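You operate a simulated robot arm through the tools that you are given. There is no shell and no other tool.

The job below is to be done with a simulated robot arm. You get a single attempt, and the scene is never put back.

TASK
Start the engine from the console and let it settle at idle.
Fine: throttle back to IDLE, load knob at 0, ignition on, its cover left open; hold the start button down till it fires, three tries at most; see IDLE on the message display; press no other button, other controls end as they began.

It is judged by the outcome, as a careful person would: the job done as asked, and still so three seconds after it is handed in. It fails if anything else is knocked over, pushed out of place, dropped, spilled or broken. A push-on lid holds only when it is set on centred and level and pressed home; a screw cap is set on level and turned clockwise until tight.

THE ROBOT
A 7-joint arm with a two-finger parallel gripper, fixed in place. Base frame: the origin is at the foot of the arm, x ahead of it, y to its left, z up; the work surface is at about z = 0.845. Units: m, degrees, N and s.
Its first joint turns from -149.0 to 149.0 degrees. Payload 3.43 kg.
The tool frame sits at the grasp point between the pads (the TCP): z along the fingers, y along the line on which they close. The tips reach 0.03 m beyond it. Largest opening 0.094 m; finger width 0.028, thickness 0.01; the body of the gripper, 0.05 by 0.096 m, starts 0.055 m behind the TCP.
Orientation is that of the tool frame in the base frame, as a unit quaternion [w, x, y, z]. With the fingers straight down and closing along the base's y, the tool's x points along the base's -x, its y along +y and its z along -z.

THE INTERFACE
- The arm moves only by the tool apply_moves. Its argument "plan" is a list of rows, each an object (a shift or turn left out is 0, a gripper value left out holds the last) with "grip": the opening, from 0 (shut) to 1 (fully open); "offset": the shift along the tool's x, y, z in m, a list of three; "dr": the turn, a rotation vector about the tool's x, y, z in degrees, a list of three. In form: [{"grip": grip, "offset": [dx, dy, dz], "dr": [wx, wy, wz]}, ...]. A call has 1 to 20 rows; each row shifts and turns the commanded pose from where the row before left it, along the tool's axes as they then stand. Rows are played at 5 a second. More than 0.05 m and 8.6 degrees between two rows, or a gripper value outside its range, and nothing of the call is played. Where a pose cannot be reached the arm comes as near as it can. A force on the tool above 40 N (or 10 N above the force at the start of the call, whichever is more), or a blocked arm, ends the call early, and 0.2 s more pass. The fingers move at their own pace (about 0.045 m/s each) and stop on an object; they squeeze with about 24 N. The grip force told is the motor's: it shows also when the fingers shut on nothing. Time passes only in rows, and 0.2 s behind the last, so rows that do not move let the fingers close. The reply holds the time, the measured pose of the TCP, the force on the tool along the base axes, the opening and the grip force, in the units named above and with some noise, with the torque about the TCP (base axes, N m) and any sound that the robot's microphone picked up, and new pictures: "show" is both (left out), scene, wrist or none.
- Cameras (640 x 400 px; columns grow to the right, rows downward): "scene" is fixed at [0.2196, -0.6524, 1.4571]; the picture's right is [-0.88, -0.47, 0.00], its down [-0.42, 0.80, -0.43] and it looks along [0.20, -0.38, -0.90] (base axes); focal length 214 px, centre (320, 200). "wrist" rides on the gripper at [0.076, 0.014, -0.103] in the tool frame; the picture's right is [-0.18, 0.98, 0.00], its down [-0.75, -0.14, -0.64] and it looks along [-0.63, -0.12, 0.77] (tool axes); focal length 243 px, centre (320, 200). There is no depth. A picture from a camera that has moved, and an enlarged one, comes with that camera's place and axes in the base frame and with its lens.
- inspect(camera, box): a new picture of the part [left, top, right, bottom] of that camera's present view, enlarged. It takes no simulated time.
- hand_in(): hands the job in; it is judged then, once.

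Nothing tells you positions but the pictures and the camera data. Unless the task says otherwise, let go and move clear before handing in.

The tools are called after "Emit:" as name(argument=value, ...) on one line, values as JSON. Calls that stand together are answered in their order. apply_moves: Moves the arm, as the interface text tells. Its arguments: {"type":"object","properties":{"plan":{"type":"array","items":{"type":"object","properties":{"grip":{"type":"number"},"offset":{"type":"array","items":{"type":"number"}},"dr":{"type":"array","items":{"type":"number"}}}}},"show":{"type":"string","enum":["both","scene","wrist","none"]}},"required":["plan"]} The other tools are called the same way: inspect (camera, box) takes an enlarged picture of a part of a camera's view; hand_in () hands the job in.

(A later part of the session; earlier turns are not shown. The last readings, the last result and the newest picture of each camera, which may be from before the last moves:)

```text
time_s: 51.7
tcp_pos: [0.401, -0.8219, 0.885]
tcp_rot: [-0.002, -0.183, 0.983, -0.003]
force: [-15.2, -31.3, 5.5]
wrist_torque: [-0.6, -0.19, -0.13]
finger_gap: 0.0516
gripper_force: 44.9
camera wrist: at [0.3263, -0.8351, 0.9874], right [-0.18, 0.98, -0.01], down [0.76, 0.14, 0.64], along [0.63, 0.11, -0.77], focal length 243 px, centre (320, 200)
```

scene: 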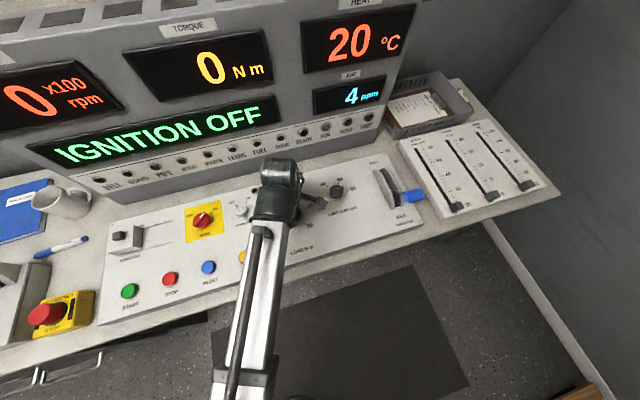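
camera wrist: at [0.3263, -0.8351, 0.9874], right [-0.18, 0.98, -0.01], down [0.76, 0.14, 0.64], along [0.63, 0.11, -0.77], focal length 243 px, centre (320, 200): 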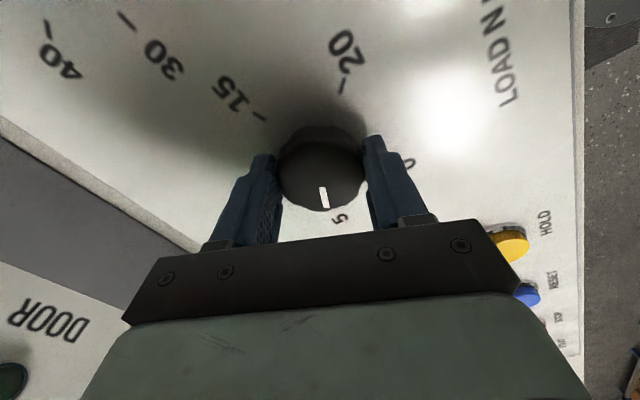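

The pointer is at 5. I'll release, rotate back around the knob with open fingers, and re-grip for the second stage.

Emit:
apply_moves(plan=[{"grip": 1, "offset": [0.001, -0.001, 0]}, {}, {}, {}, {"dr": [0, 0, 0.7]}, {"dr": [0, 0, 1.4]}, {"dr": [0, 0, 2.5]}, {"dr": [0, 0, 3.5]}, {"dr": [0, 0, 4.5]}, {"dr": [0, 0, 5]}, {"dr": [0, 0, 5]}, {"dr": [0, 0, 5]}, {"dr": [0, 0, 5]}, {"dr": [0, 0, 5]}, {"dr": [0, 0, 5]}, {"dr": [0, 0, 5]}, {"dr": [0, 0, 5]}, {"dr": [0, 0, 4]}, {"dr": [0, 0, 3]}, {"dr": [0, 0, 1.5]}], show="wrist")

```text
time_s: 55.9
tcp_pos: [0.4003, -0.8196, 0.885]
tcp_rot: [0.0, 0.343, 0.939, -0.001]
force: [-0.5, 1.0, 0.7]
wrist_torque: [0.01, -0.04, 0.04]
finger_gap: 0.0938
gripper_force: 0.1
camera wrist: at [0.3528, -0.7612, 0.9877], right [0.77, 0.63, 0.0], down [0.49, -0.59, 0.64], along [0.41, -0.5, -0.77], focal length 243 px, centre (320, 200)
```

wrist: 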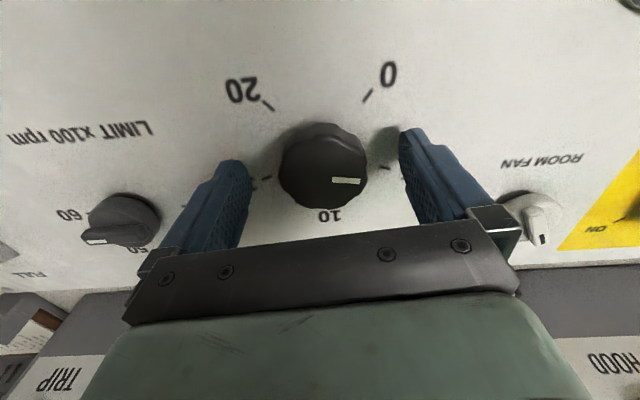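

Emit:
apply_moves(plan=[{"offset": [-0.002, -0.002, 0]}, {"grip": 0}, {}, {}, {}, {"dr": [0, 0, -0.7]}, {"dr": [0, 0, -1.4]}, {"dr": [0, 0, -2.1]}, {"dr": [0, 0, -2.8]}, {"dr": [0, 0, -3.5]}, {"dr": [0, 0, -4]}, {"dr": [0, 0, -4]}, {"dr": [0, 0, -4]}, {"dr": [0, 0, -4]}, {"dr": [0, 0, -4]}, {"dr": [0, 0, -4]}, {"dr": [0, 0, -4]}, {"dr": [0, 0, -4]}, {"dr": [0, 0, -4]}, {"dr": [0, 0, -3]}], show="wrist")

```text
time_s: 58.3
tcp_pos: [0.4027, -0.8205, 0.8844]
tcp_rot: [0.002, 0.23, 0.973, 0.003]
force: [6.2, 3.0, -2.0]
wrist_torque: [0.06, 0.16, 0.01]
finger_gap: 0.0517
gripper_force: 45.2
stopped in row 11: the force on the tool passed its limit at 40 N (the readings are from after the stop); the commanded pose is now the measured one
camera wrist: at [0.3424, -0.7754, 0.987], right [0.61, 0.8, 0.01], down [0.61, -0.47, 0.64], along [0.51, -0.38, -0.77], focal length 243 px, centre (320, 200)
```

wrist: 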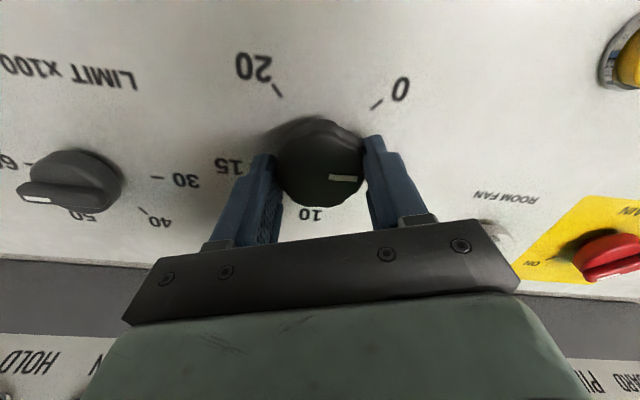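

Emit:
apply_moves(plan=[{}, {"dr": [0, 0, -0.7]}, {"dr": [0, 0, -1.4]}, {"dr": [0, 0, -2.1]}, {"dr": [0, 0, -2.8]}, {"dr": [0, 0, -3]}, {"dr": [0, 0, -3]}, {"dr": [0, 0, -3]}, {"dr": [0, 0, -3]}, {"dr": [0, 0, -3]}, {"dr": [0, 0, -3]}, {"dr": [0, 0, -3]}, {"dr": [0, 0, -2]}, {"dr": [0, 0, -1]}], show="wrist")

```text
time_s: 61.3
tcp_pos: [0.4029, -0.8217, 0.8844]
tcp_rot: [0.001, -0.039, 0.999, 0.002]
force: [16.1, 3.9, 8.0]
wrist_torque: [-0.31, -0.02, -0.01]
finger_gap: 0.0515
gripper_force: 44.8
camera wrist: at [0.3271, -0.8135, 0.9867], right [0.11, 0.99, 0.0], down [0.76, -0.09, 0.64], along [0.64, -0.07, -0.76], focal length 243 px, centre (320, 200)
```

wrist: 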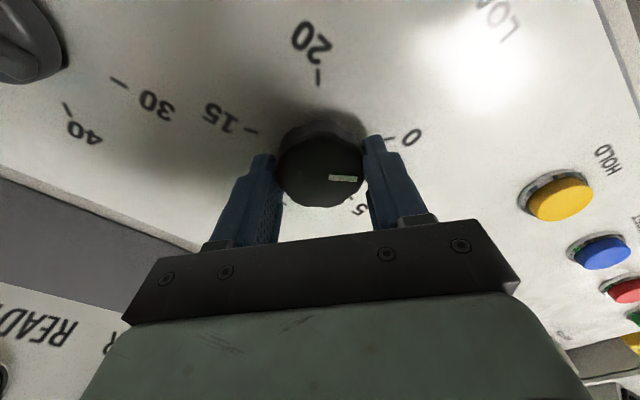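

Emit:
apply_moves(plan=[{"offset": [-0.001, 0, 0]}, {"dr": [0, 0, -0.7]}, {"dr": [0, 0, -1.4]}, {"dr": [0, 0, -2.1]}, {"dr": [0, 0, -2.5]}, {"dr": [0, 0, -2.5]}, {"dr": [0, 0, -2.5]}, {"dr": [0, 0, -2.5]}, {"dr": [0, 0, -2.5]}, {"dr": [0, 0, -2.5]}, {"dr": [0, 0, -2]}, {"dr": [0, 0, -2]}, {"dr": [0, 0, -1]}], show="wrist")

```text
time_s: 64.1
tcp_pos: [0.403, -0.8212, 0.8848]
tcp_rot: [0.002, -0.246, 0.969, 0.002]
force: [-3.0, 14.1, -4.6]
wrist_torque: [0.39, -0.01, -0.65]
finger_gap: 0.0512
gripper_force: 45.2
camera wrist: at [0.3307, -0.8455, 0.9869], right [-0.31, 0.95, 0.0], down [0.73, 0.23, 0.65], along [0.61, 0.2, -0.76], focal length 243 px, centre (320, 200)
```

wrist: 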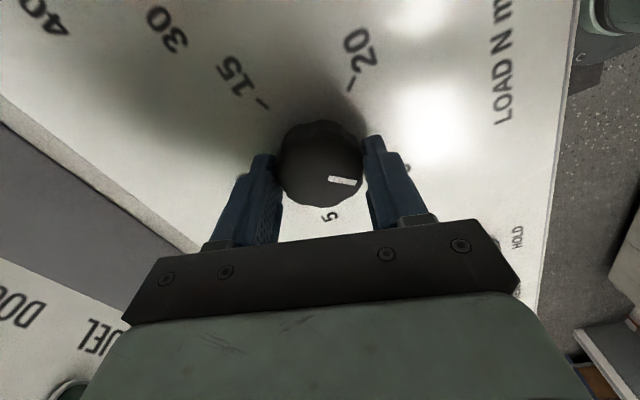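

The wrist torque rose, so the knob seems to be at its stop. I'll open the fingers and check it.

Emit:
apply_moves(plan=[{"grip": 1}, {}, {}, {}, {"offset": [0, 0, -0.003]}, {"offset": [0, 0, -0.007]}, {"offset": [0, 0, -0.012]}, {"offset": [0, 0, -0.016]}, {"offset": [0, 0, -0.02]}, {"offset": [0, 0, -0.02]}, {"offset": [0, 0, -0.02]}, {"offset": [0, 0, -0.016]}, {"offset": [0, 0, -0.01]}, {"offset": [0, 0, -0.005]}, {}])

Emit:
inspect(camera="wrist", box=[220, 60, 440, 200])

```text
time_s: 67.3
tcp_pos: [0.4029, -0.82, 1.0121]
tcp_rot: [0.002, -0.247, 0.969, 0.001]
force: [-0.2, 0.7, 0.3]
wrist_torque: [-0.02, 0.02, 0.03]
finger_gap: 0.094
gripper_force: 0.0
camera wrist: at [0.3302, -0.8462, 1.1152], right [-0.31, 0.95, 0.0], down [0.73, 0.23, 0.65], along [0.61, 0.2, -0.76], focal length 243 px, centre (320, 200)
```

scene: 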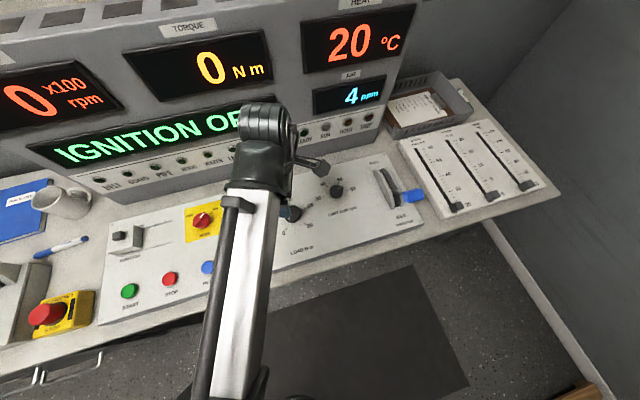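
wrist: 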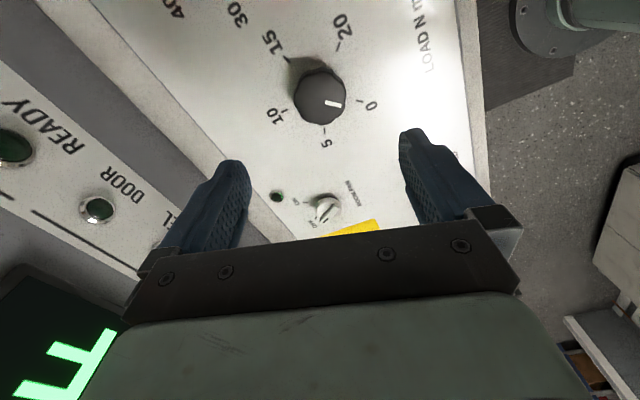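

```text
2.86 times, centred on (330, 130) of wrist
camera zoom: at [0.3302, -0.8462, 1.1152], right [-0.31, 0.95, 0.0], down [0.73, 0.23, 0.65], along [0.61, 0.2, -0.76], focal length 693 px, centre (291, 400)
```

zoom: 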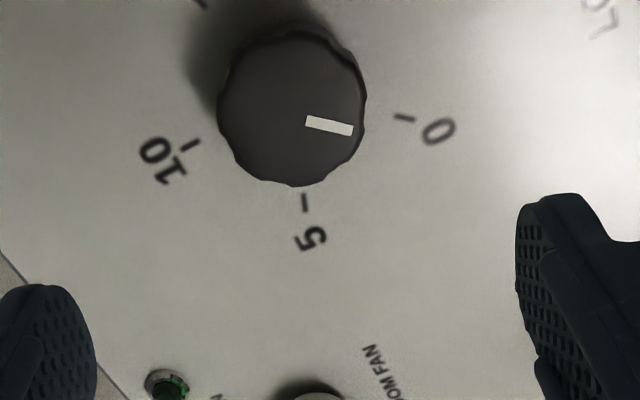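

The load pointer sits at 0. Now I'll realign the tool with the console and travel over to the ignition.

Emit:
apply_moves(plan=[{"dr": [0, 0, 0.7]}, {"dr": [0, 0, 1.5]}, {"dr": [0, 0, 2.5]}, {"dr": [0, 0, 3.5]}, {"dr": [0, 0, 4.5]}, {"dr": [0, 0, 5]}, {"dr": [0, 0, 5.2]}, {"dr": [0, 0, 5.2]}, {"dr": [0, 0, 5.2]}, {"dr": [0, 0, 5.2]}, {"dr": [0, 0, 5.2]}, {"dr": [0, 0, 5.2]}, {"dr": [0, 0, 5.2]}, {"dr": [0, 0, 5.2]}, {"dr": [0, 0, 5]}, {"dr": [0, 0, 4]}, {"dr": [0, 0, 3]}, {"dr": [0, 0, 1.5]}, {"dr": [0, 0, 0.8]}, {}], show="none")

Emit:
apply_moves(plan=[{"offset": [0, 0.004, -0.002], "grip": 0}, {"offset": [0, 0.01, -0.004]}, {"offset": [0.002, 0.017, -0.006]}, {"offset": [0.005, 0.024, -0.008]}, {"offset": [0.008, 0.031, -0.008]}, {"offset": [0.01, 0.036, -0.008]}, {"offset": [0.01, 0.038, -0.008]}, {"offset": [0.01, 0.038, -0.006]}, {"offset": [0.008, 0.038, 0]}, {"offset": [0.005, 0.038, 0]}, {"offset": [0.003, 0.038, 0]}, {"offset": [0.002, 0.036, 0]}, {"offset": [0, 0.031, 0]}, {"offset": [0, 0.025, 0]}, {"offset": [0, 0.018, 0]}, {"offset": [0, 0.012, 0]}, {"offset": [0, 0.006, 0]}, {"offset": [0, 0.003, 0]}, {}])

```text
time_s: 71.5
tcp_pos: [0.4037, -0.8229, 1.0129]
tcp_rot: [0.001, 0.384, 0.923, 0.002]
force: [-0.8, 0.8, 0.4]
wrist_torque: [0.02, -0.01, 0.03]
finger_gap: 0.0938
gripper_force: 0.1
```

```text
time_s: 75.5
tcp_pos: [0.6713, -0.4651, 1.0655]
tcp_rot: [0.001, 0.384, 0.923, 0.003]
force: [-0.2, -0.6, 0.8]
wrist_torque: [0.0, 0.02, 0.03]
finger_gap: 0.0001
gripper_force: 24.1
camera wrist: at [0.6288, -0.4022, 1.1688], right [0.83, 0.56, 0.0], down [0.43, -0.64, 0.64], along [0.36, -0.53, -0.77], focal length 243 px, centre (320, 200)
```

scene: 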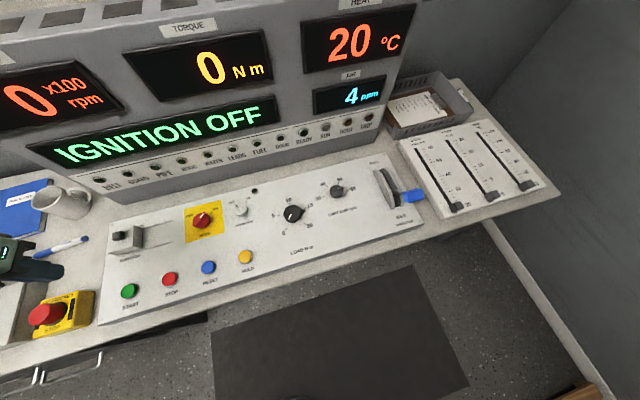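
wrist: 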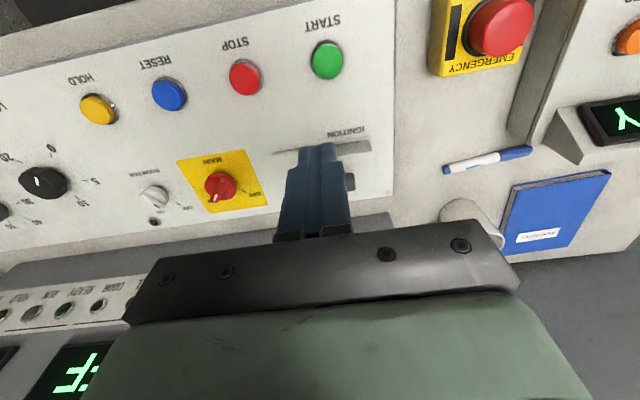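

Emit:
inspect(camera="scene", box=[270, 180, 360, 240])

Emit:
inspect(camera="scene", box=[95, 205, 195, 270])

Emit:
inspect(camera="wrist", box=[230, 80, 410, 220])

```text
6.67 times, centred on (315, 210) of scene
camera zoom: at [0.2196, -0.6524, 1.4571], right [-0.88, -0.47, 0.0], down [-0.42, 0.8, -0.43], along [0.2, -0.38, -0.9], focal length 1430 px, centre (353, 133)
```

zoom: 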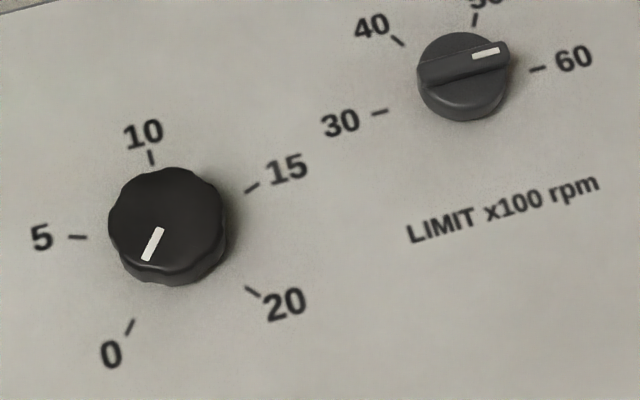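

```text
6.15 times, centred on (145, 238) of scene
camera zoom: at [0.2196, -0.6524, 1.4571], right [-0.88, -0.47, 0.0], down [-0.42, 0.8, -0.43], along [0.2, -0.38, -0.9], focal length 1320 px, centre (1397, -31)
```

zoom: 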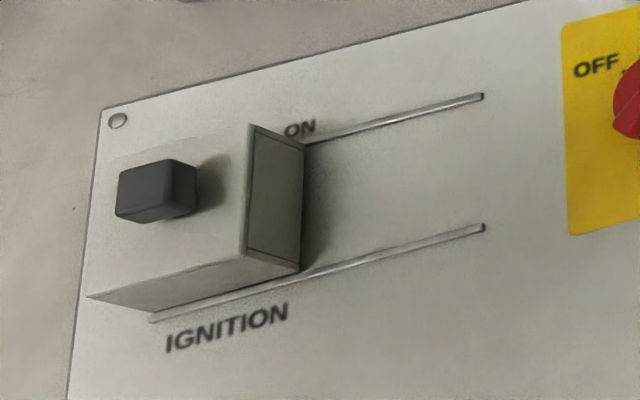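

```text
2.86 times, centred on (320, 150) of wrist
camera zoom: at [0.6288, -0.4022, 1.1688], right [0.83, 0.56, 0.0], down [0.43, -0.64, 0.64], along [0.36, -0.53, -0.77], focal length 693 px, centre (320, 343)
```

zoom: 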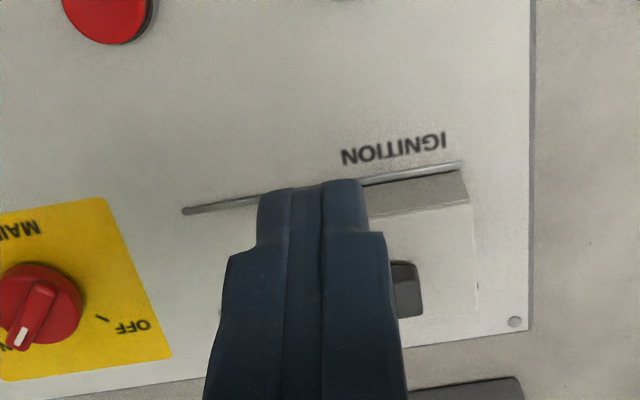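

The load pointer clearly sits at 0. The ignition cover is a box on two rails with a dark knob at about u=-0.16, w=0.921, z up to 0.905, and it slides right. I'll move over it with fingers open.

Emit:
apply_moves(plan=[{"offset": [-0.004, 0, 0], "grip": 0.8}, {"offset": [-0.009, 0.002, 0]}, {"offset": [-0.014, 0.003, 0]}, {"offset": [-0.018, 0.003, 0]}, {"offset": [-0.02, 0.003, 0.003]}, {"offset": [-0.018, 0.003, 0.007]}, {"offset": [-0.015, 0, 0.011]}, {"offset": [-0.01, 0, 0.014]}, {"offset": [-0.006, 0, 0.014]}, {"offset": [-0.003, 0, 0.011]}, {"offset": [0, 0, 0.007]}, {"offset": [0, 0, 0.003]}, {}])

```text
time_s: 78.3
tcp_pos: [0.7651, -0.5374, 0.9959]
tcp_rot: [0.0, 0.384, 0.923, 0.003]
force: [0.6, 0.7, 0.7]
wrist_torque: [0.02, -0.03, 0.02]
finger_gap: 0.0754
gripper_force: 0.1
camera wrist: at [0.7217, -0.4747, 1.0988], right [0.83, 0.56, 0.0], down [0.43, -0.64, 0.64], along [0.36, -0.53, -0.77], focal length 243 px, centre (320, 200)
```

scene: 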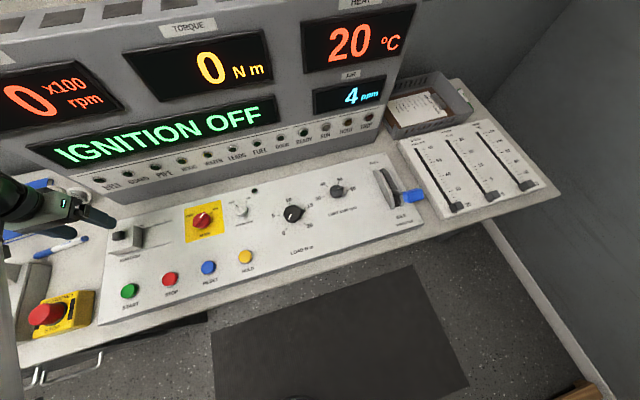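
wrist: 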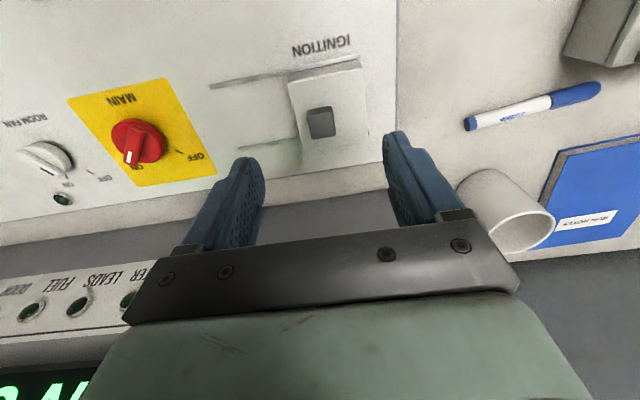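

The knob is exactly under the tool centre. I'll go down and grip it.

Emit:
apply_moves(plan=[{"offset": [0, 0, 0.004], "grip": 0.55}, {"offset": [0, 0, 0.009]}, {"offset": [0, 0, 0.014]}, {"offset": [0, 0, 0.016]}, {"offset": [0, 0, 0.014]}, {"offset": [0, 0, 0.011]}, {"offset": [0, 0, 0.007]}, {"offset": [0, 0, 0.004]}, {"offset": [0, 0, 0.002]}, {}], show="wrist")

```text
time_s: 80.5
tcp_pos: [0.7659, -0.5374, 0.9156]
tcp_rot: [0.001, 0.382, 0.924, 0.003]
force: [0.4, 0.4, -0.3]
wrist_torque: [0.02, 0.01, -0.01]
finger_gap: 0.0519
gripper_force: 0.1
camera wrist: at [0.7226, -0.4748, 1.0178], right [0.83, 0.56, 0.0], down [0.43, -0.64, 0.64], along [0.36, -0.53, -0.77], focal length 243 px, centre (320, 200)
```

wrist: 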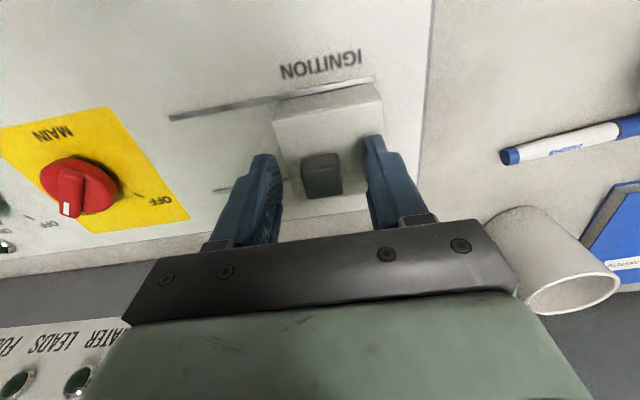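

Emit:
apply_moves(plan=[{"grip": 0}, {}, {}, {}, {}], show="wrist")

```text
time_s: 81.7
tcp_pos: [0.7654, -0.5366, 0.9149]
tcp_rot: [0.001, 0.384, 0.923, 0.002]
force: [1.1, -0.1, -0.2]
wrist_torque: [-0.14, 0.19, 0.15]
finger_gap: 0.0215
gripper_force: 45.0
camera wrist: at [0.7226, -0.4748, 1.0178], right [0.83, 0.56, 0.0], down [0.43, -0.64, 0.64], along [0.36, -0.53, -0.77], focal length 243 px, centre (320, 200)
```

wrist: 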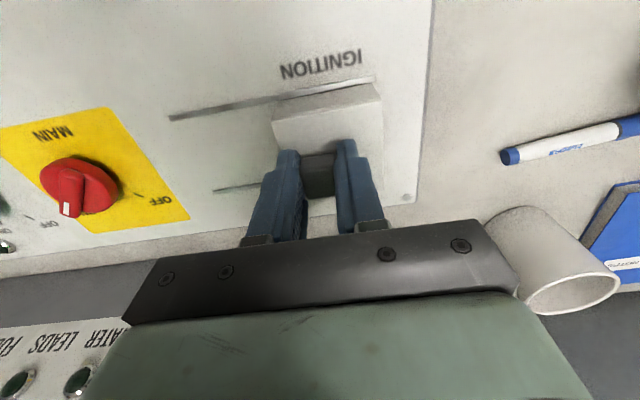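

Emit:
apply_moves(plan=[{"offset": [0, -0.002, 0]}, {"offset": [0, -0.004, 0]}, {"offset": [0, -0.006, 0]}, {"offset": [0, -0.008, 0]}, {"offset": [0, -0.008, 0]}, {"offset": [0, -0.008, 0]}, {"offset": [0, -0.008, 0]}, {"offset": [0, -0.008, 0]}, {"offset": [0, -0.007, 0]}, {"offset": [0, -0.006, 0]}, {"offset": [0, -0.004, 0]}, {"offset": [0, -0.002, 0]}, {}])

```text
time_s: 84.5
tcp_pos: [0.7154, -0.5886, 0.9152]
tcp_rot: [0.003, 0.384, 0.923, 0.003]
force: [10.7, -15.3, 20.0]
wrist_torque: [-0.68, -0.36, 0.15]
finger_gap: 0.0218
gripper_force: 45.1
camera wrist: at [0.6713, -0.5256, 1.0175], right [0.83, 0.56, 0.0], down [0.43, -0.63, 0.64], along [0.37, -0.53, -0.77], focal length 243 px, centre (320, 200)
```

scene: 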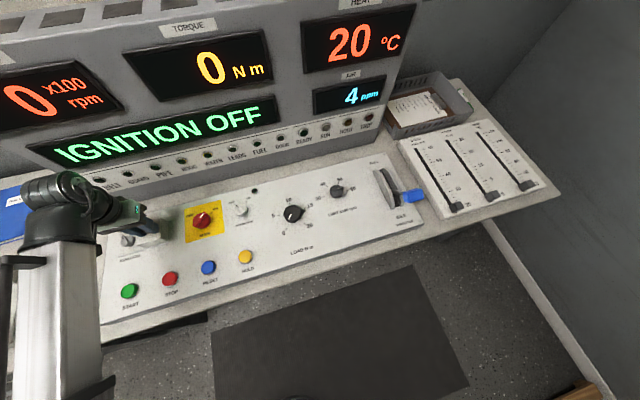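
wrist: 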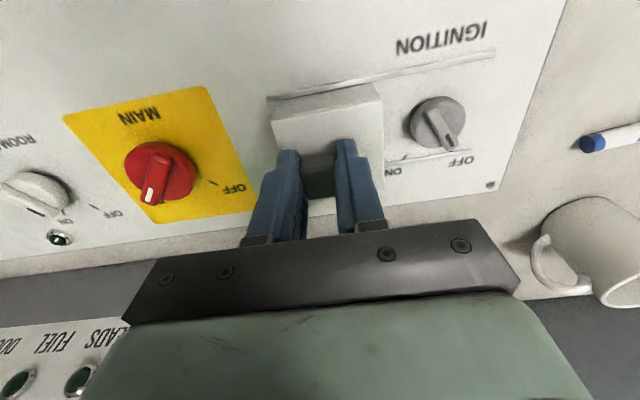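

The cover slides nicely and reveals a rotary ignition switch, currently pointing to OFF. I'll check whether the cover has any more travel.

Emit:
apply_moves(plan=[{"offset": [0, -0.002, 0]}, {"offset": [0, -0.003, 0]}, {"offset": [0, -0.003, 0]}, {"offset": [0, -0.003, 0]}, {"offset": [0, -0.003, 0]}, {"offset": [0, -0.002, 0]}])

```text
time_s: 85.5
tcp_pos: [0.7124, -0.5909, 0.9148]
tcp_rot: [0.004, 0.381, 0.925, 0.006]
force: [5.6, 6.1, -2.3]
wrist_torque: [-0.44, 0.31, -0.17]
finger_gap: 0.0219
gripper_force: 45.1
stopped in row 5: the force on the tool passed its limit at 43 N (the readings are from after the stop); the commanded pose is now the measured one
camera wrist: at [0.6683, -0.5283, 1.0175], right [0.82, 0.57, 0.02], down [0.43, -0.64, 0.64], along [0.37, -0.52, -0.77], focal length 243 px, centre (320, 200)
```

scene: 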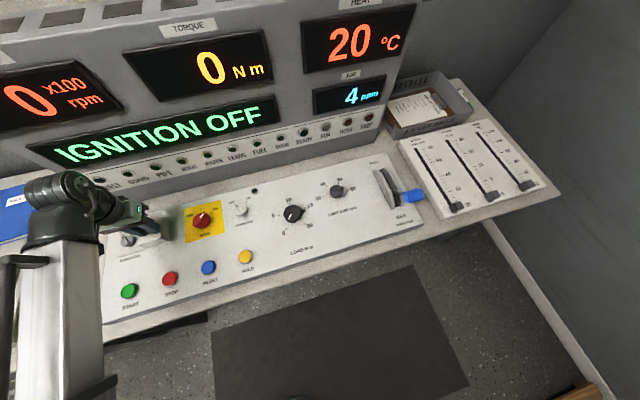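
wrist: 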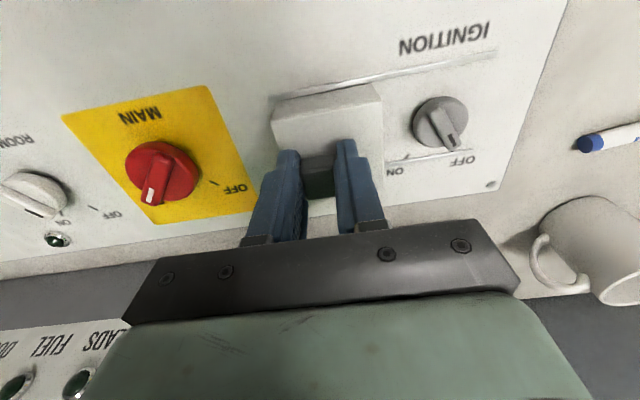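

The cover is at its stop. I'll release it, lift, and look at the ignition switch.

Emit:
apply_moves(plan=[{"grip": 0.6}, {}, {}, {"offset": [0, 0, -0.003]}, {"offset": [0, 0, -0.007]}, {"offset": [0, 0, -0.012]}, {"offset": [0, 0.003, -0.016]}, {"offset": [0, 0.007, -0.016]}, {"offset": [0, 0.012, -0.015]}, {"offset": [0, 0.014, -0.012]}, {"offset": [0, 0.014, -0.008]}, {"offset": [0, 0.011, -0.004]}, {"offset": [0, 0.007, 0]}, {"offset": [0, 0.003, 0]}, {}])

Emit:
inspect(camera="scene", box=[95, 205, 195, 270])

```text
time_s: 88.7
tcp_pos: [0.7609, -0.5428, 1.008]
tcp_rot: [0.003, 0.382, 0.924, 0.007]
force: [0.5, 0.4, 0.7]
wrist_torque: [0.02, -0.02, -0.01]
finger_gap: 0.0565
gripper_force: 0.0
camera wrist: at [0.7163, -0.4802, 1.1113], right [0.82, 0.57, 0.01], down [0.43, -0.64, 0.64], along [0.37, -0.52, -0.77], focal length 243 px, centre (320, 200)
```

scene: 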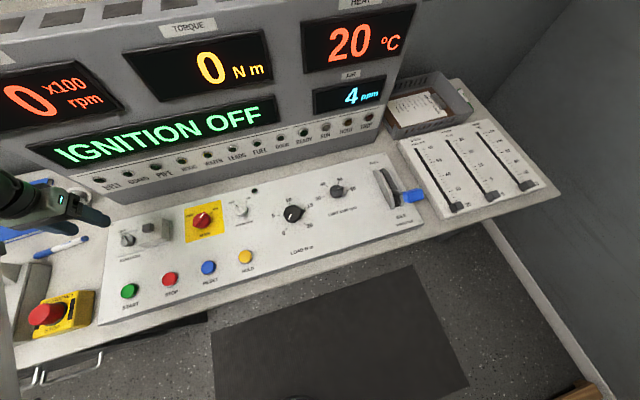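
wrist: 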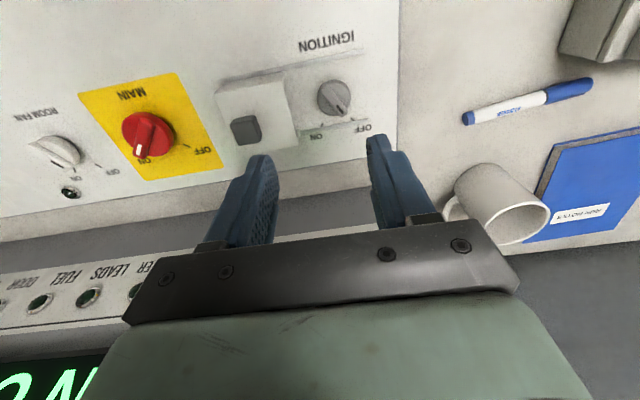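

```text
6.15 times, centred on (145, 238) of scene
camera zoom: at [0.2196, -0.6524, 1.4571], right [-0.88, -0.47, 0.0], down [-0.42, 0.8, -0.43], along [0.2, -0.38, -0.9], focal length 1320 px, centre (1397, -31)
```

zoom: 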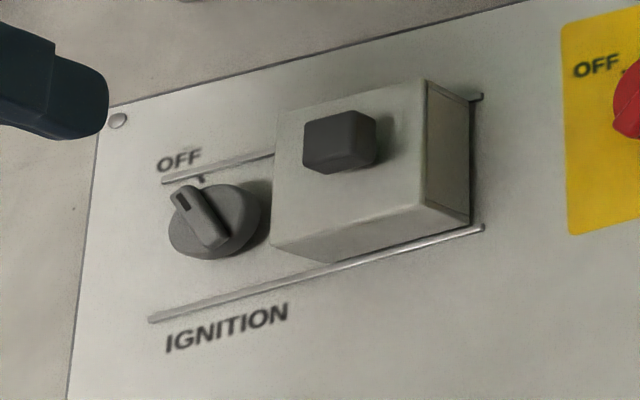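

The cover is fully open, with the rotary switch at (0.7715,-0.532) pointing to OFF. I'll centre over it, line up with its rib (30° anticlockwise), and go down with fingers half open.

Emit:
apply_moves(plan=[{"offset": [0, 0.002, 0], "dr": [0.3, 0, -0.5]}, {"offset": [0, 0.004, 0], "dr": [0.3, 0, 0]}, {"offset": [0, 0.005, 0], "dr": [0.3, 0, 0]}, {"offset": [0, 0.003, 0]}, {"offset": [0, 0.001, 0], "dr": [0, 0, -0.7]}, {"dr": [0, 0, -1.6]}, {"dr": [0, 0, -2.5]}, {"dr": [0, 0, -3.5]}, {"dr": [0, 0, -4]}, {"dr": [0, 0, -4]}, {"dr": [0, 0, -4]}, {"dr": [0, 0, -3.5]}, {"dr": [0, 0, -2.8]}, {"dr": [0, 0, -2]}, {"dr": [0, 0, -1]}, {"offset": [0, 0, 0.004]}, {"offset": [0, 0, 0.009]}, {"offset": [0, 0, 0.013]}, {"offset": [0, 0, 0.009]}, {"offset": [0, 0, 0.004]}])

```text
time_s: 92.9
tcp_pos: [0.7722, -0.5315, 0.9701]
tcp_rot: [0.001, 0.128, 0.992, -0.002]
force: [-0.3, -0.4, -0.1]
wrist_torque: [-0.01, -0.03, -0.02]
finger_gap: 0.0565
gripper_force: 0.0
camera wrist: at [0.7019, -0.4986, 1.0723], right [0.43, 0.9, 0.0], down [0.69, -0.33, 0.64], along [0.58, -0.28, -0.77], focal length 243 px, centre (320, 200)
```

scene: 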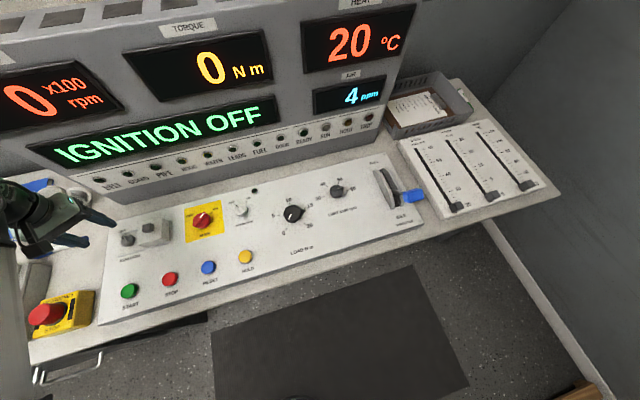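
wrist: 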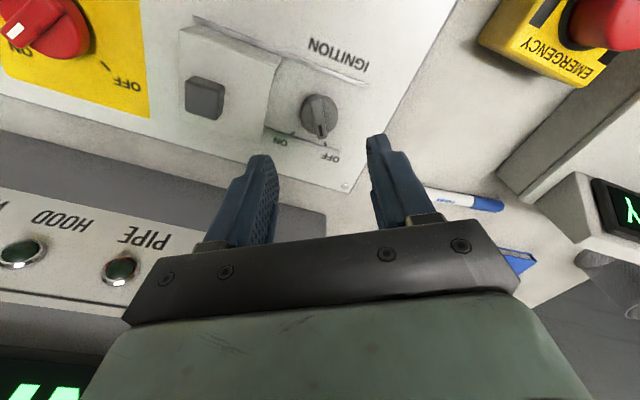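

Emit:
apply_moves(plan=[{"offset": [0, 0, 0.004]}, {"offset": [0, 0, 0.009]}, {"offset": [0, 0, 0.013]}, {"offset": [0, 0, 0.015]}, {"offset": [0, 0, 0.014]}, {"offset": [0, 0, 0.011]}, {"offset": [0, 0, 0.007]}, {"offset": [0, 0, 0.003]}, {"offset": [0, 0, 0.002]}, {}], show="wrist")

Emit:
inspect(camera="wrist", box=[200, 80, 440, 250])

```text
time_s: 95.1
tcp_pos: [0.771, -0.531, 0.8907]
tcp_rot: [0.001, 0.129, 0.992, -0.001]
force: [-0.3, -0.3, -0.2]
wrist_torque: [0.01, 0.01, 0.01]
finger_gap: 0.0563
gripper_force: 0.0
camera wrist: at [0.7025, -0.4985, 0.9938], right [0.43, 0.9, 0.0], down [0.69, -0.33, 0.64], along [0.58, -0.28, -0.77], focal length 243 px, centre (320, 200)
```

wrist: 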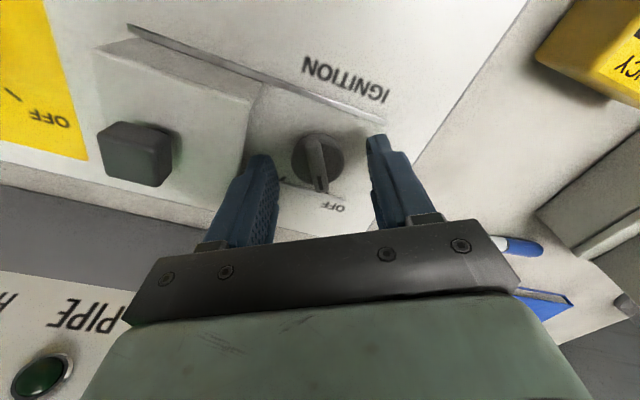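

```text
2.35 times, centred on (320, 165) of wrist
camera zoom: at [0.7025, -0.4985, 0.9938], right [0.43, 0.9, 0.0], down [0.69, -0.33, 0.64], along [0.58, -0.28, -0.77], focal length 571 px, centre (320, 282)
```

zoom: 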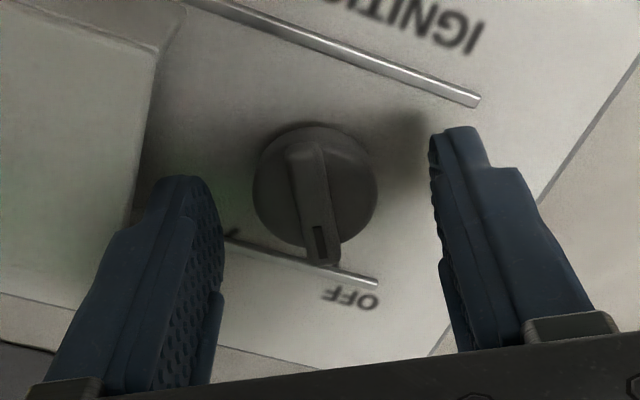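

Emit:
apply_moves(plan=[{"grip": 0}, {}, {}, {}], show="wrist")

Emit:
inspect(camera="wrist", box=[200, 80, 440, 250])

```text
time_s: 96.1
tcp_pos: [0.7698, -0.5329, 0.8912]
tcp_rot: [0.0, 0.129, 0.992, -0.003]
force: [-5.2, -18.4, -0.1]
wrist_torque: [-0.68, 0.1, -0.05]
finger_gap: 0.0317
gripper_force: 45.0
camera wrist: at [0.7021, -0.5, 0.9937], right [0.43, 0.9, -0.01], down [0.69, -0.33, 0.64], along [0.58, -0.28, -0.77], focal length 243 px, centre (320, 200)
```

wrist: 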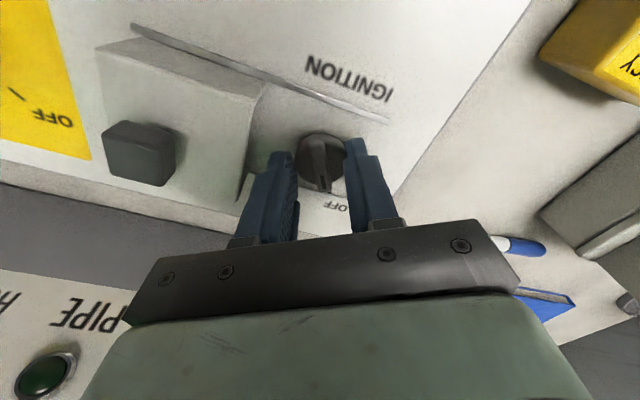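

```text
2.35 times, centred on (320, 165) of wrist
camera zoom: at [0.7021, -0.5, 0.9937], right [0.43, 0.9, -0.01], down [0.69, -0.33, 0.64], along [0.58, -0.28, -0.77], focal length 571 px, centre (320, 282)
```

zoom: 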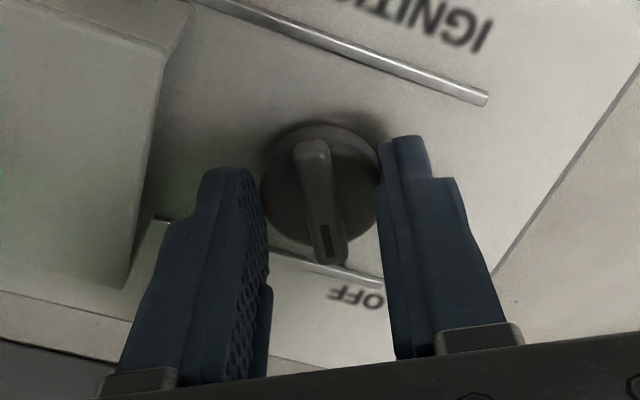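

Gripped. I'll ease the side load and turn it clockwise toward ON.

Emit:
apply_moves(plan=[{"offset": [0, -0.001, 0]}, {"offset": [0, -0.001, 0]}, {"dr": [0, 0, 0.7]}, {"dr": [0, 0, 1.4]}, {"dr": [0, 0, 2.1]}, {"dr": [0, 0, 2.8]}, {"dr": [0, 0, 3]}, {"dr": [0, 0, 3]}, {"dr": [0, 0, 3]}, {"dr": [0, 0, 3]}, {"dr": [0, 0, 3]}, {"dr": [0, 0, 3]}, {"dr": [0, 0, 3]}, {"dr": [0, 0, 2]}, {"dr": [0, 0, 1]}])

Emit:
inspect(camera="wrist", box=[200, 80, 440, 250])

```text
time_s: 99.3
tcp_pos: [0.7719, -0.5301, 0.8912]
tcp_rot: [-0.001, 0.388, 0.922, -0.001]
force: [13.4, 19.7, -18.1]
wrist_torque: [0.35, -0.49, 0.07]
finger_gap: 0.0312
gripper_force: 44.8
camera wrist: at [0.7299, -0.4683, 0.9943], right [0.83, 0.55, 0.0], down [0.43, -0.64, 0.64], along [0.36, -0.53, -0.77], focal length 243 px, centre (320, 200)
```

scene: 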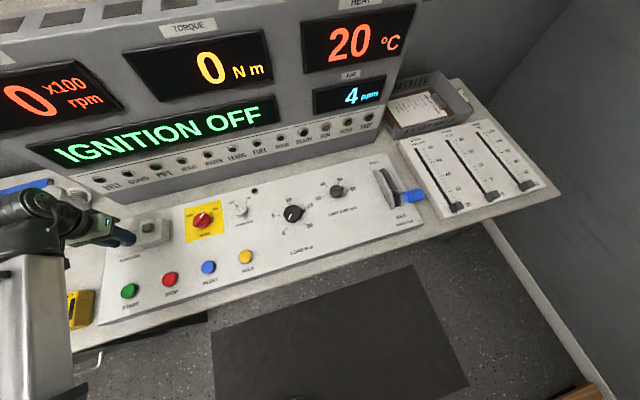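
wrist: 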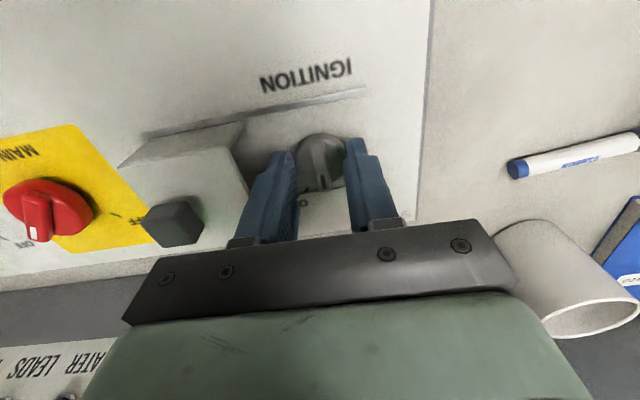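

```text
2.35 times, centred on (320, 165) of wrist
camera zoom: at [0.7299, -0.4683, 0.9943], right [0.83, 0.55, 0.0], down [0.43, -0.64, 0.64], along [0.36, -0.53, -0.77], focal length 571 px, centre (320, 282)
```

zoom: 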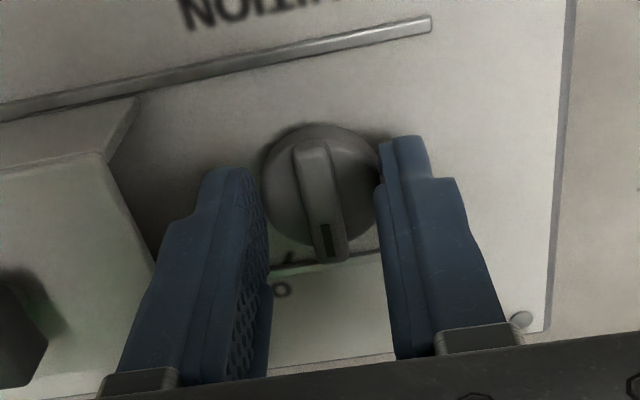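

Emit:
apply_moves(plan=[{"offset": [0, 0.001, 0.0005]}, {"offset": [0, 0.001, 0.0005]}, {"dr": [0, 0, 0.7]}, {"dr": [0, 0, 1.4]}, {"dr": [0, 0, 2.1]}, {"dr": [0, 0, 2.8]}, {"dr": [0, 0, 3]}, {"dr": [0, 0, 3]}, {"dr": [0, 0, 3]}, {"dr": [0, 0, 3]}, {"dr": [0, 0, 3]}, {"dr": [0, 0, 3]}, {"dr": [0, 0, 2.5]}, {"dr": [0, 0, 1.5]}, {}])

Emit:
inspect(camera="wrist", box=[200, 80, 440, 250])

```text
time_s: 102.5
tcp_pos: [0.7734, -0.53, 0.8916]
tcp_rot: [0.002, 0.607, 0.795, -0.001]
force: [18.9, 13.8, 13.6]
wrist_torque: [-0.28, -0.7, 0.13]
finger_gap: 0.0312
gripper_force: 45.3
camera wrist: at [0.7676, -0.4542, 0.9941], right [1.0, 0.08, 0.0], down [0.06, -0.76, 0.64], along [0.05, -0.64, -0.77], focal length 243 px, centre (320, 200)
```

scene: 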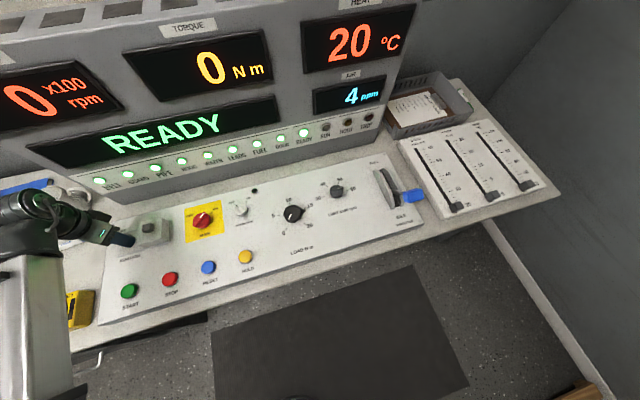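
wrist: 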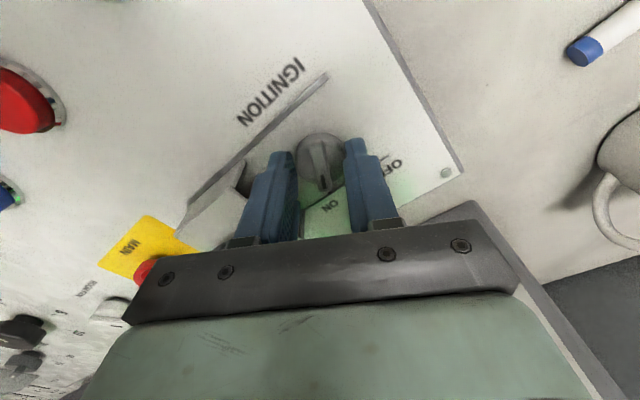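

```text
2.35 times, centred on (320, 165) of wrist
camera zoom: at [0.7676, -0.4542, 0.9941], right [1.0, 0.08, 0.0], down [0.06, -0.76, 0.64], along [0.05, -0.64, -0.77], focal length 571 px, centre (320, 282)
```

zoom: 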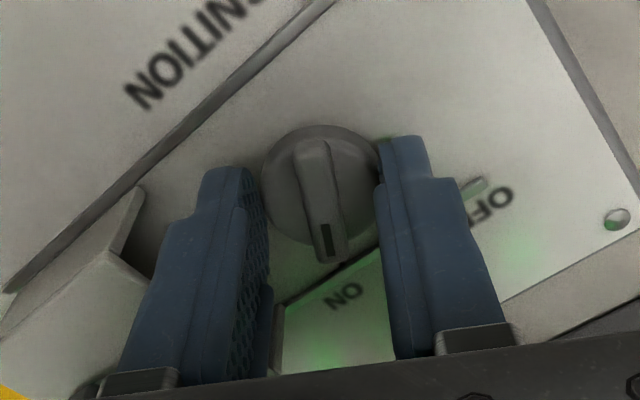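

The display shows READY and all the lamps are green, so the ignition is on. I'll open just enough to release and lift straight off.

Emit:
apply_moves(plan=[{"grip": 0.42}, {}, {"offset": [0, 0, -0.002]}, {"offset": [0, 0, -0.005]}, {"offset": [0, 0, -0.009]}, {"offset": [0, 0, -0.013]}, {"offset": [0, 0, -0.017]}, {"offset": [0, 0, -0.02]}, {"offset": [0, 0, -0.02]}, {"offset": [0, 0, -0.017]}, {"offset": [0, 0, -0.012]}, {"offset": [0, 0, -0.007]}, {"offset": [0, 0, -0.003]}, {}])

Emit:
inspect(camera="scene", box=[95, 205, 195, 270])

Emit:
inspect(camera="wrist", box=[200, 40, 440, 200])

```text
time_s: 105.5
tcp_pos: [0.7726, -0.532, 1.0152]
tcp_rot: [0.002, 0.607, 0.795, -0.001]
force: [-0.1, -0.5, 0.3]
wrist_torque: [0.04, -0.02, 0.01]
finger_gap: 0.0392
gripper_force: 0.0
camera wrist: at [0.7671, -0.4547, 1.1182], right [1.0, 0.08, 0.0], down [0.06, -0.76, 0.64], along [0.05, -0.64, -0.76], focal length 243 px, centre (320, 200)
```

scene: 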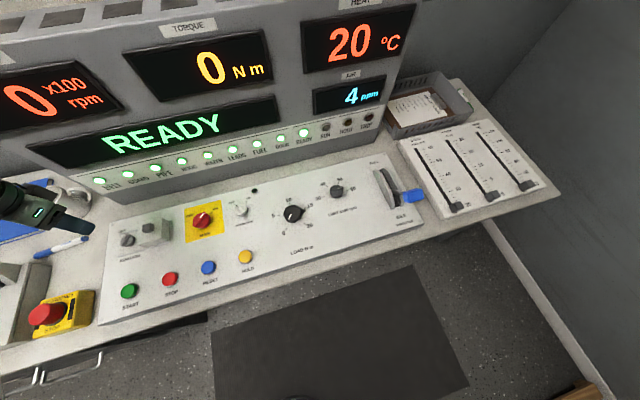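
wrist: 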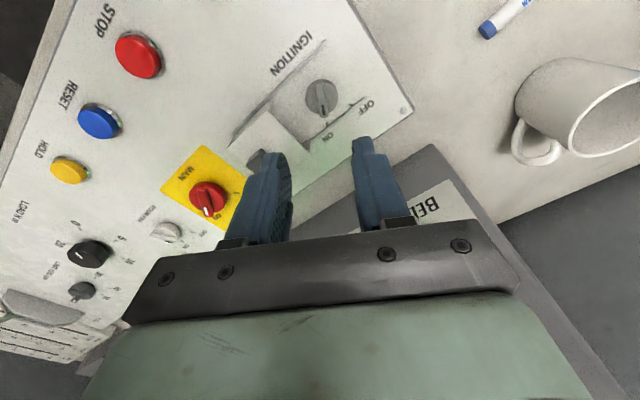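

```text
6.15 times, centred on (145, 238) of scene
camera zoom: at [0.2196, -0.6524, 1.4571], right [-0.88, -0.47, 0.0], down [-0.42, 0.8, -0.43], along [0.2, -0.38, -0.9], focal length 1320 px, centre (1397, -31)
```

zoom: 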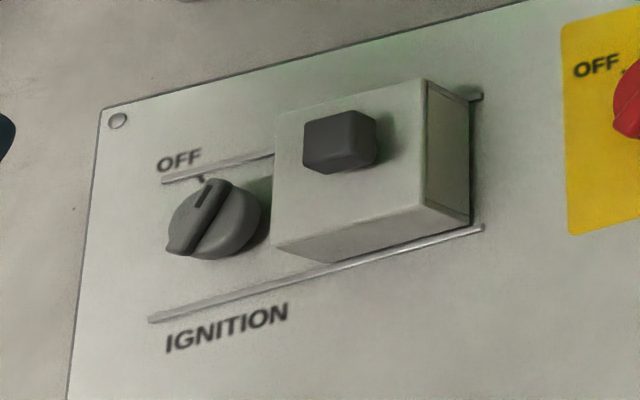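

```text
2.50 times, centred on (320, 120) of wrist
camera zoom: at [0.7671, -0.4547, 1.1182], right [1.0, 0.08, 0.0], down [0.06, -0.76, 0.64], along [0.05, -0.64, -0.76], focal length 606 px, centre (320, 400)
```

zoom: 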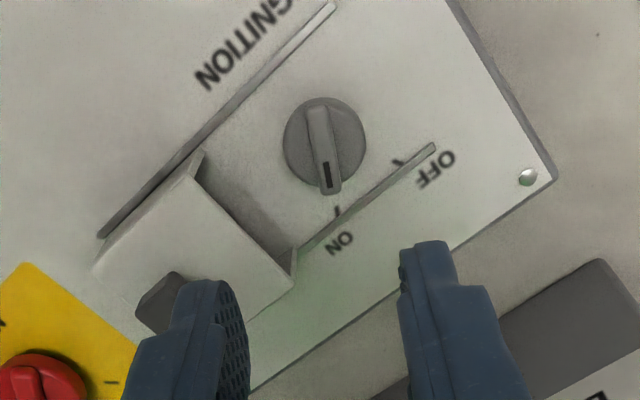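

Ignition is on with the cover open. Next I'll turn the tool back, close the fingers and move over START.

Emit:
apply_moves(plan=[{"dr": [0, 0, -0.7], "grip": 0}, {"dr": [0, 0, -1.6]}, {"dr": [0, 0, -2.5]}, {"dr": [0, 0, -3.5]}, {"dr": [0, 0, -4]}, {"dr": [0, 0, -4]}, {"dr": [0, 0, -4]}, {"dr": [0, 0, -3.5]}, {"dr": [0, 0, -2.8]}, {"dr": [0, 0, -2]}, {"dr": [0, 0, -1.1]}, {}], show="none")

Emit:
apply_moves(plan=[{"offset": [0.004, 0, 0]}, {"offset": [0.009, -0.001, 0]}, {"offset": [0.014, -0.002, 0]}, {"offset": [0.019, -0.002, 0]}, {"offset": [0.022, -0.002, 0]}, {"offset": [0.022, -0.002, 0]}, {"offset": [0.02, -0.002, 0]}, {"offset": [0.014, -0.001, 0]}, {"offset": [0.008, 0, 0]}, {"offset": [0.004, 0, 0]}, {"offset": [0.0015, 0, 0]}, {}])

```text
time_s: 108.1
tcp_pos: [0.7716, -0.5313, 1.0177]
tcp_rot: [0.001, 0.383, 0.924, -0.002]
force: [-0.2, -0.4, -0.9]
wrist_torque: [-0.01, 0.0, 0.02]
finger_gap: 0.0
gripper_force: 24.3
```

```text
time_s: 110.7
tcp_pos: [0.6672, -0.4423, 1.0161]
tcp_rot: [0.001, 0.383, 0.924, -0.002]
force: [0.6, 0.3, -0.4]
wrist_torque: [0.0, -0.04, 0.03]
finger_gap: 0.0
gripper_force: 23.9
camera wrist: at [0.624, -0.3782, 1.1186], right [0.83, 0.56, 0.0], down [0.43, -0.63, 0.64], along [0.36, -0.53, -0.77], focal length 243 px, centre (320, 200)
```

scene: 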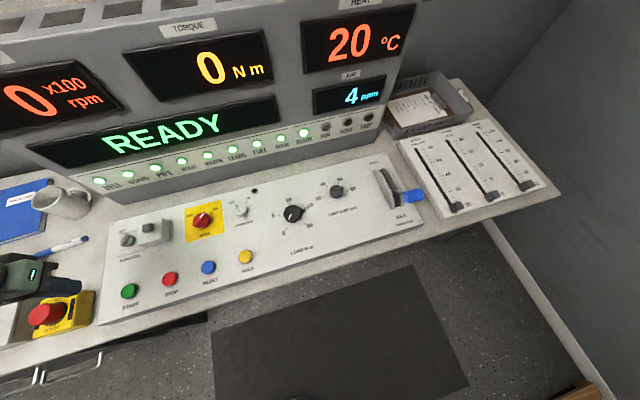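
wrist: 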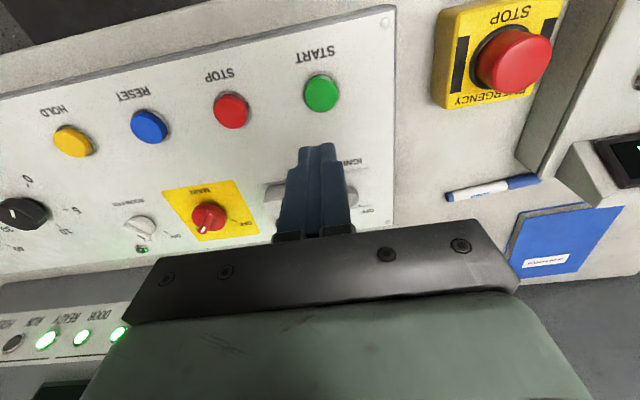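

START is right below the fingertips. I'll go down to just above it.

Emit:
apply_moves(plan=[{"offset": [0, 0, 0.004]}, {"offset": [0, 0, 0.009]}, {"offset": [0, 0, 0.014]}, {"offset": [0, 0, 0.018]}, {"offset": [0, 0, 0.019]}, {"offset": [0, 0, 0.018]}, {"offset": [0, 0, 0.014]}, {"offset": [0, 0, 0.01]}, {"offset": [0, 0, 0.006]}, {"offset": [0, 0, 0.003]}, {}], show="wrist")

Emit:
inspect(camera="wrist", box=[220, 80, 420, 240])

```text
time_s: 113.1
tcp_pos: [0.6662, -0.4431, 0.8992]
tcp_rot: [0.001, 0.383, 0.924, -0.001]
force: [0.0, -0.2, -0.1]
wrist_torque: [-0.03, 0.0, 0.03]
finger_gap: 0.0
gripper_force: 24.2
camera wrist: at [0.6239, -0.3797, 1.0027], right [0.83, 0.56, 0.0], down [0.43, -0.63, 0.64], along [0.36, -0.53, -0.77], focal length 243 px, centre (320, 200)
```

wrist: 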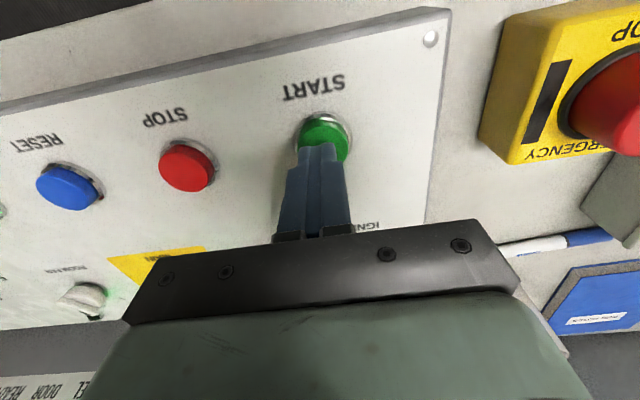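

```text
2.50 times, centred on (320, 160) of wrist
camera zoom: at [0.6239, -0.3797, 1.0027], right [0.83, 0.56, 0.0], down [0.43, -0.63, 0.64], along [0.36, -0.53, -0.77], focal length 606 px, centre (320, 300)
```

zoom: 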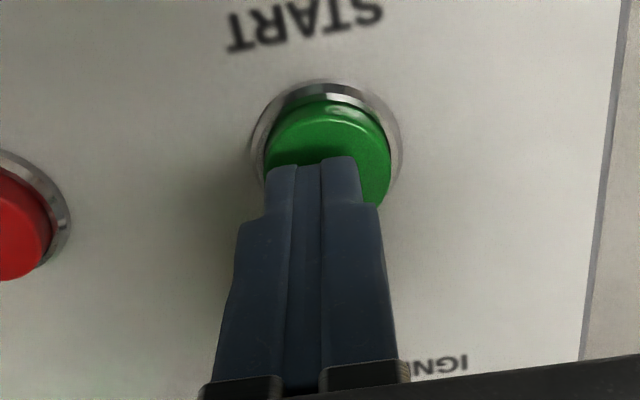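

Emit:
apply_moves(plan=[{"offset": [0, 0.001, 0.001]}, {"offset": [0.001, 0.001, 0.002]}, {"offset": [0.001, 0, 0.002]}, {"offset": [0, 0, 0.001]}, {}], show="none")

```text
time_s: 114.3
tcp_pos: [0.6655, -0.44, 0.8953]
tcp_rot: [0.001, 0.383, 0.924, -0.001]
force: [1.4, 0.2, -0.2]
wrist_torque: [0.0, 0.0, -0.02]
finger_gap: 0.0002
gripper_force: 23.6
```

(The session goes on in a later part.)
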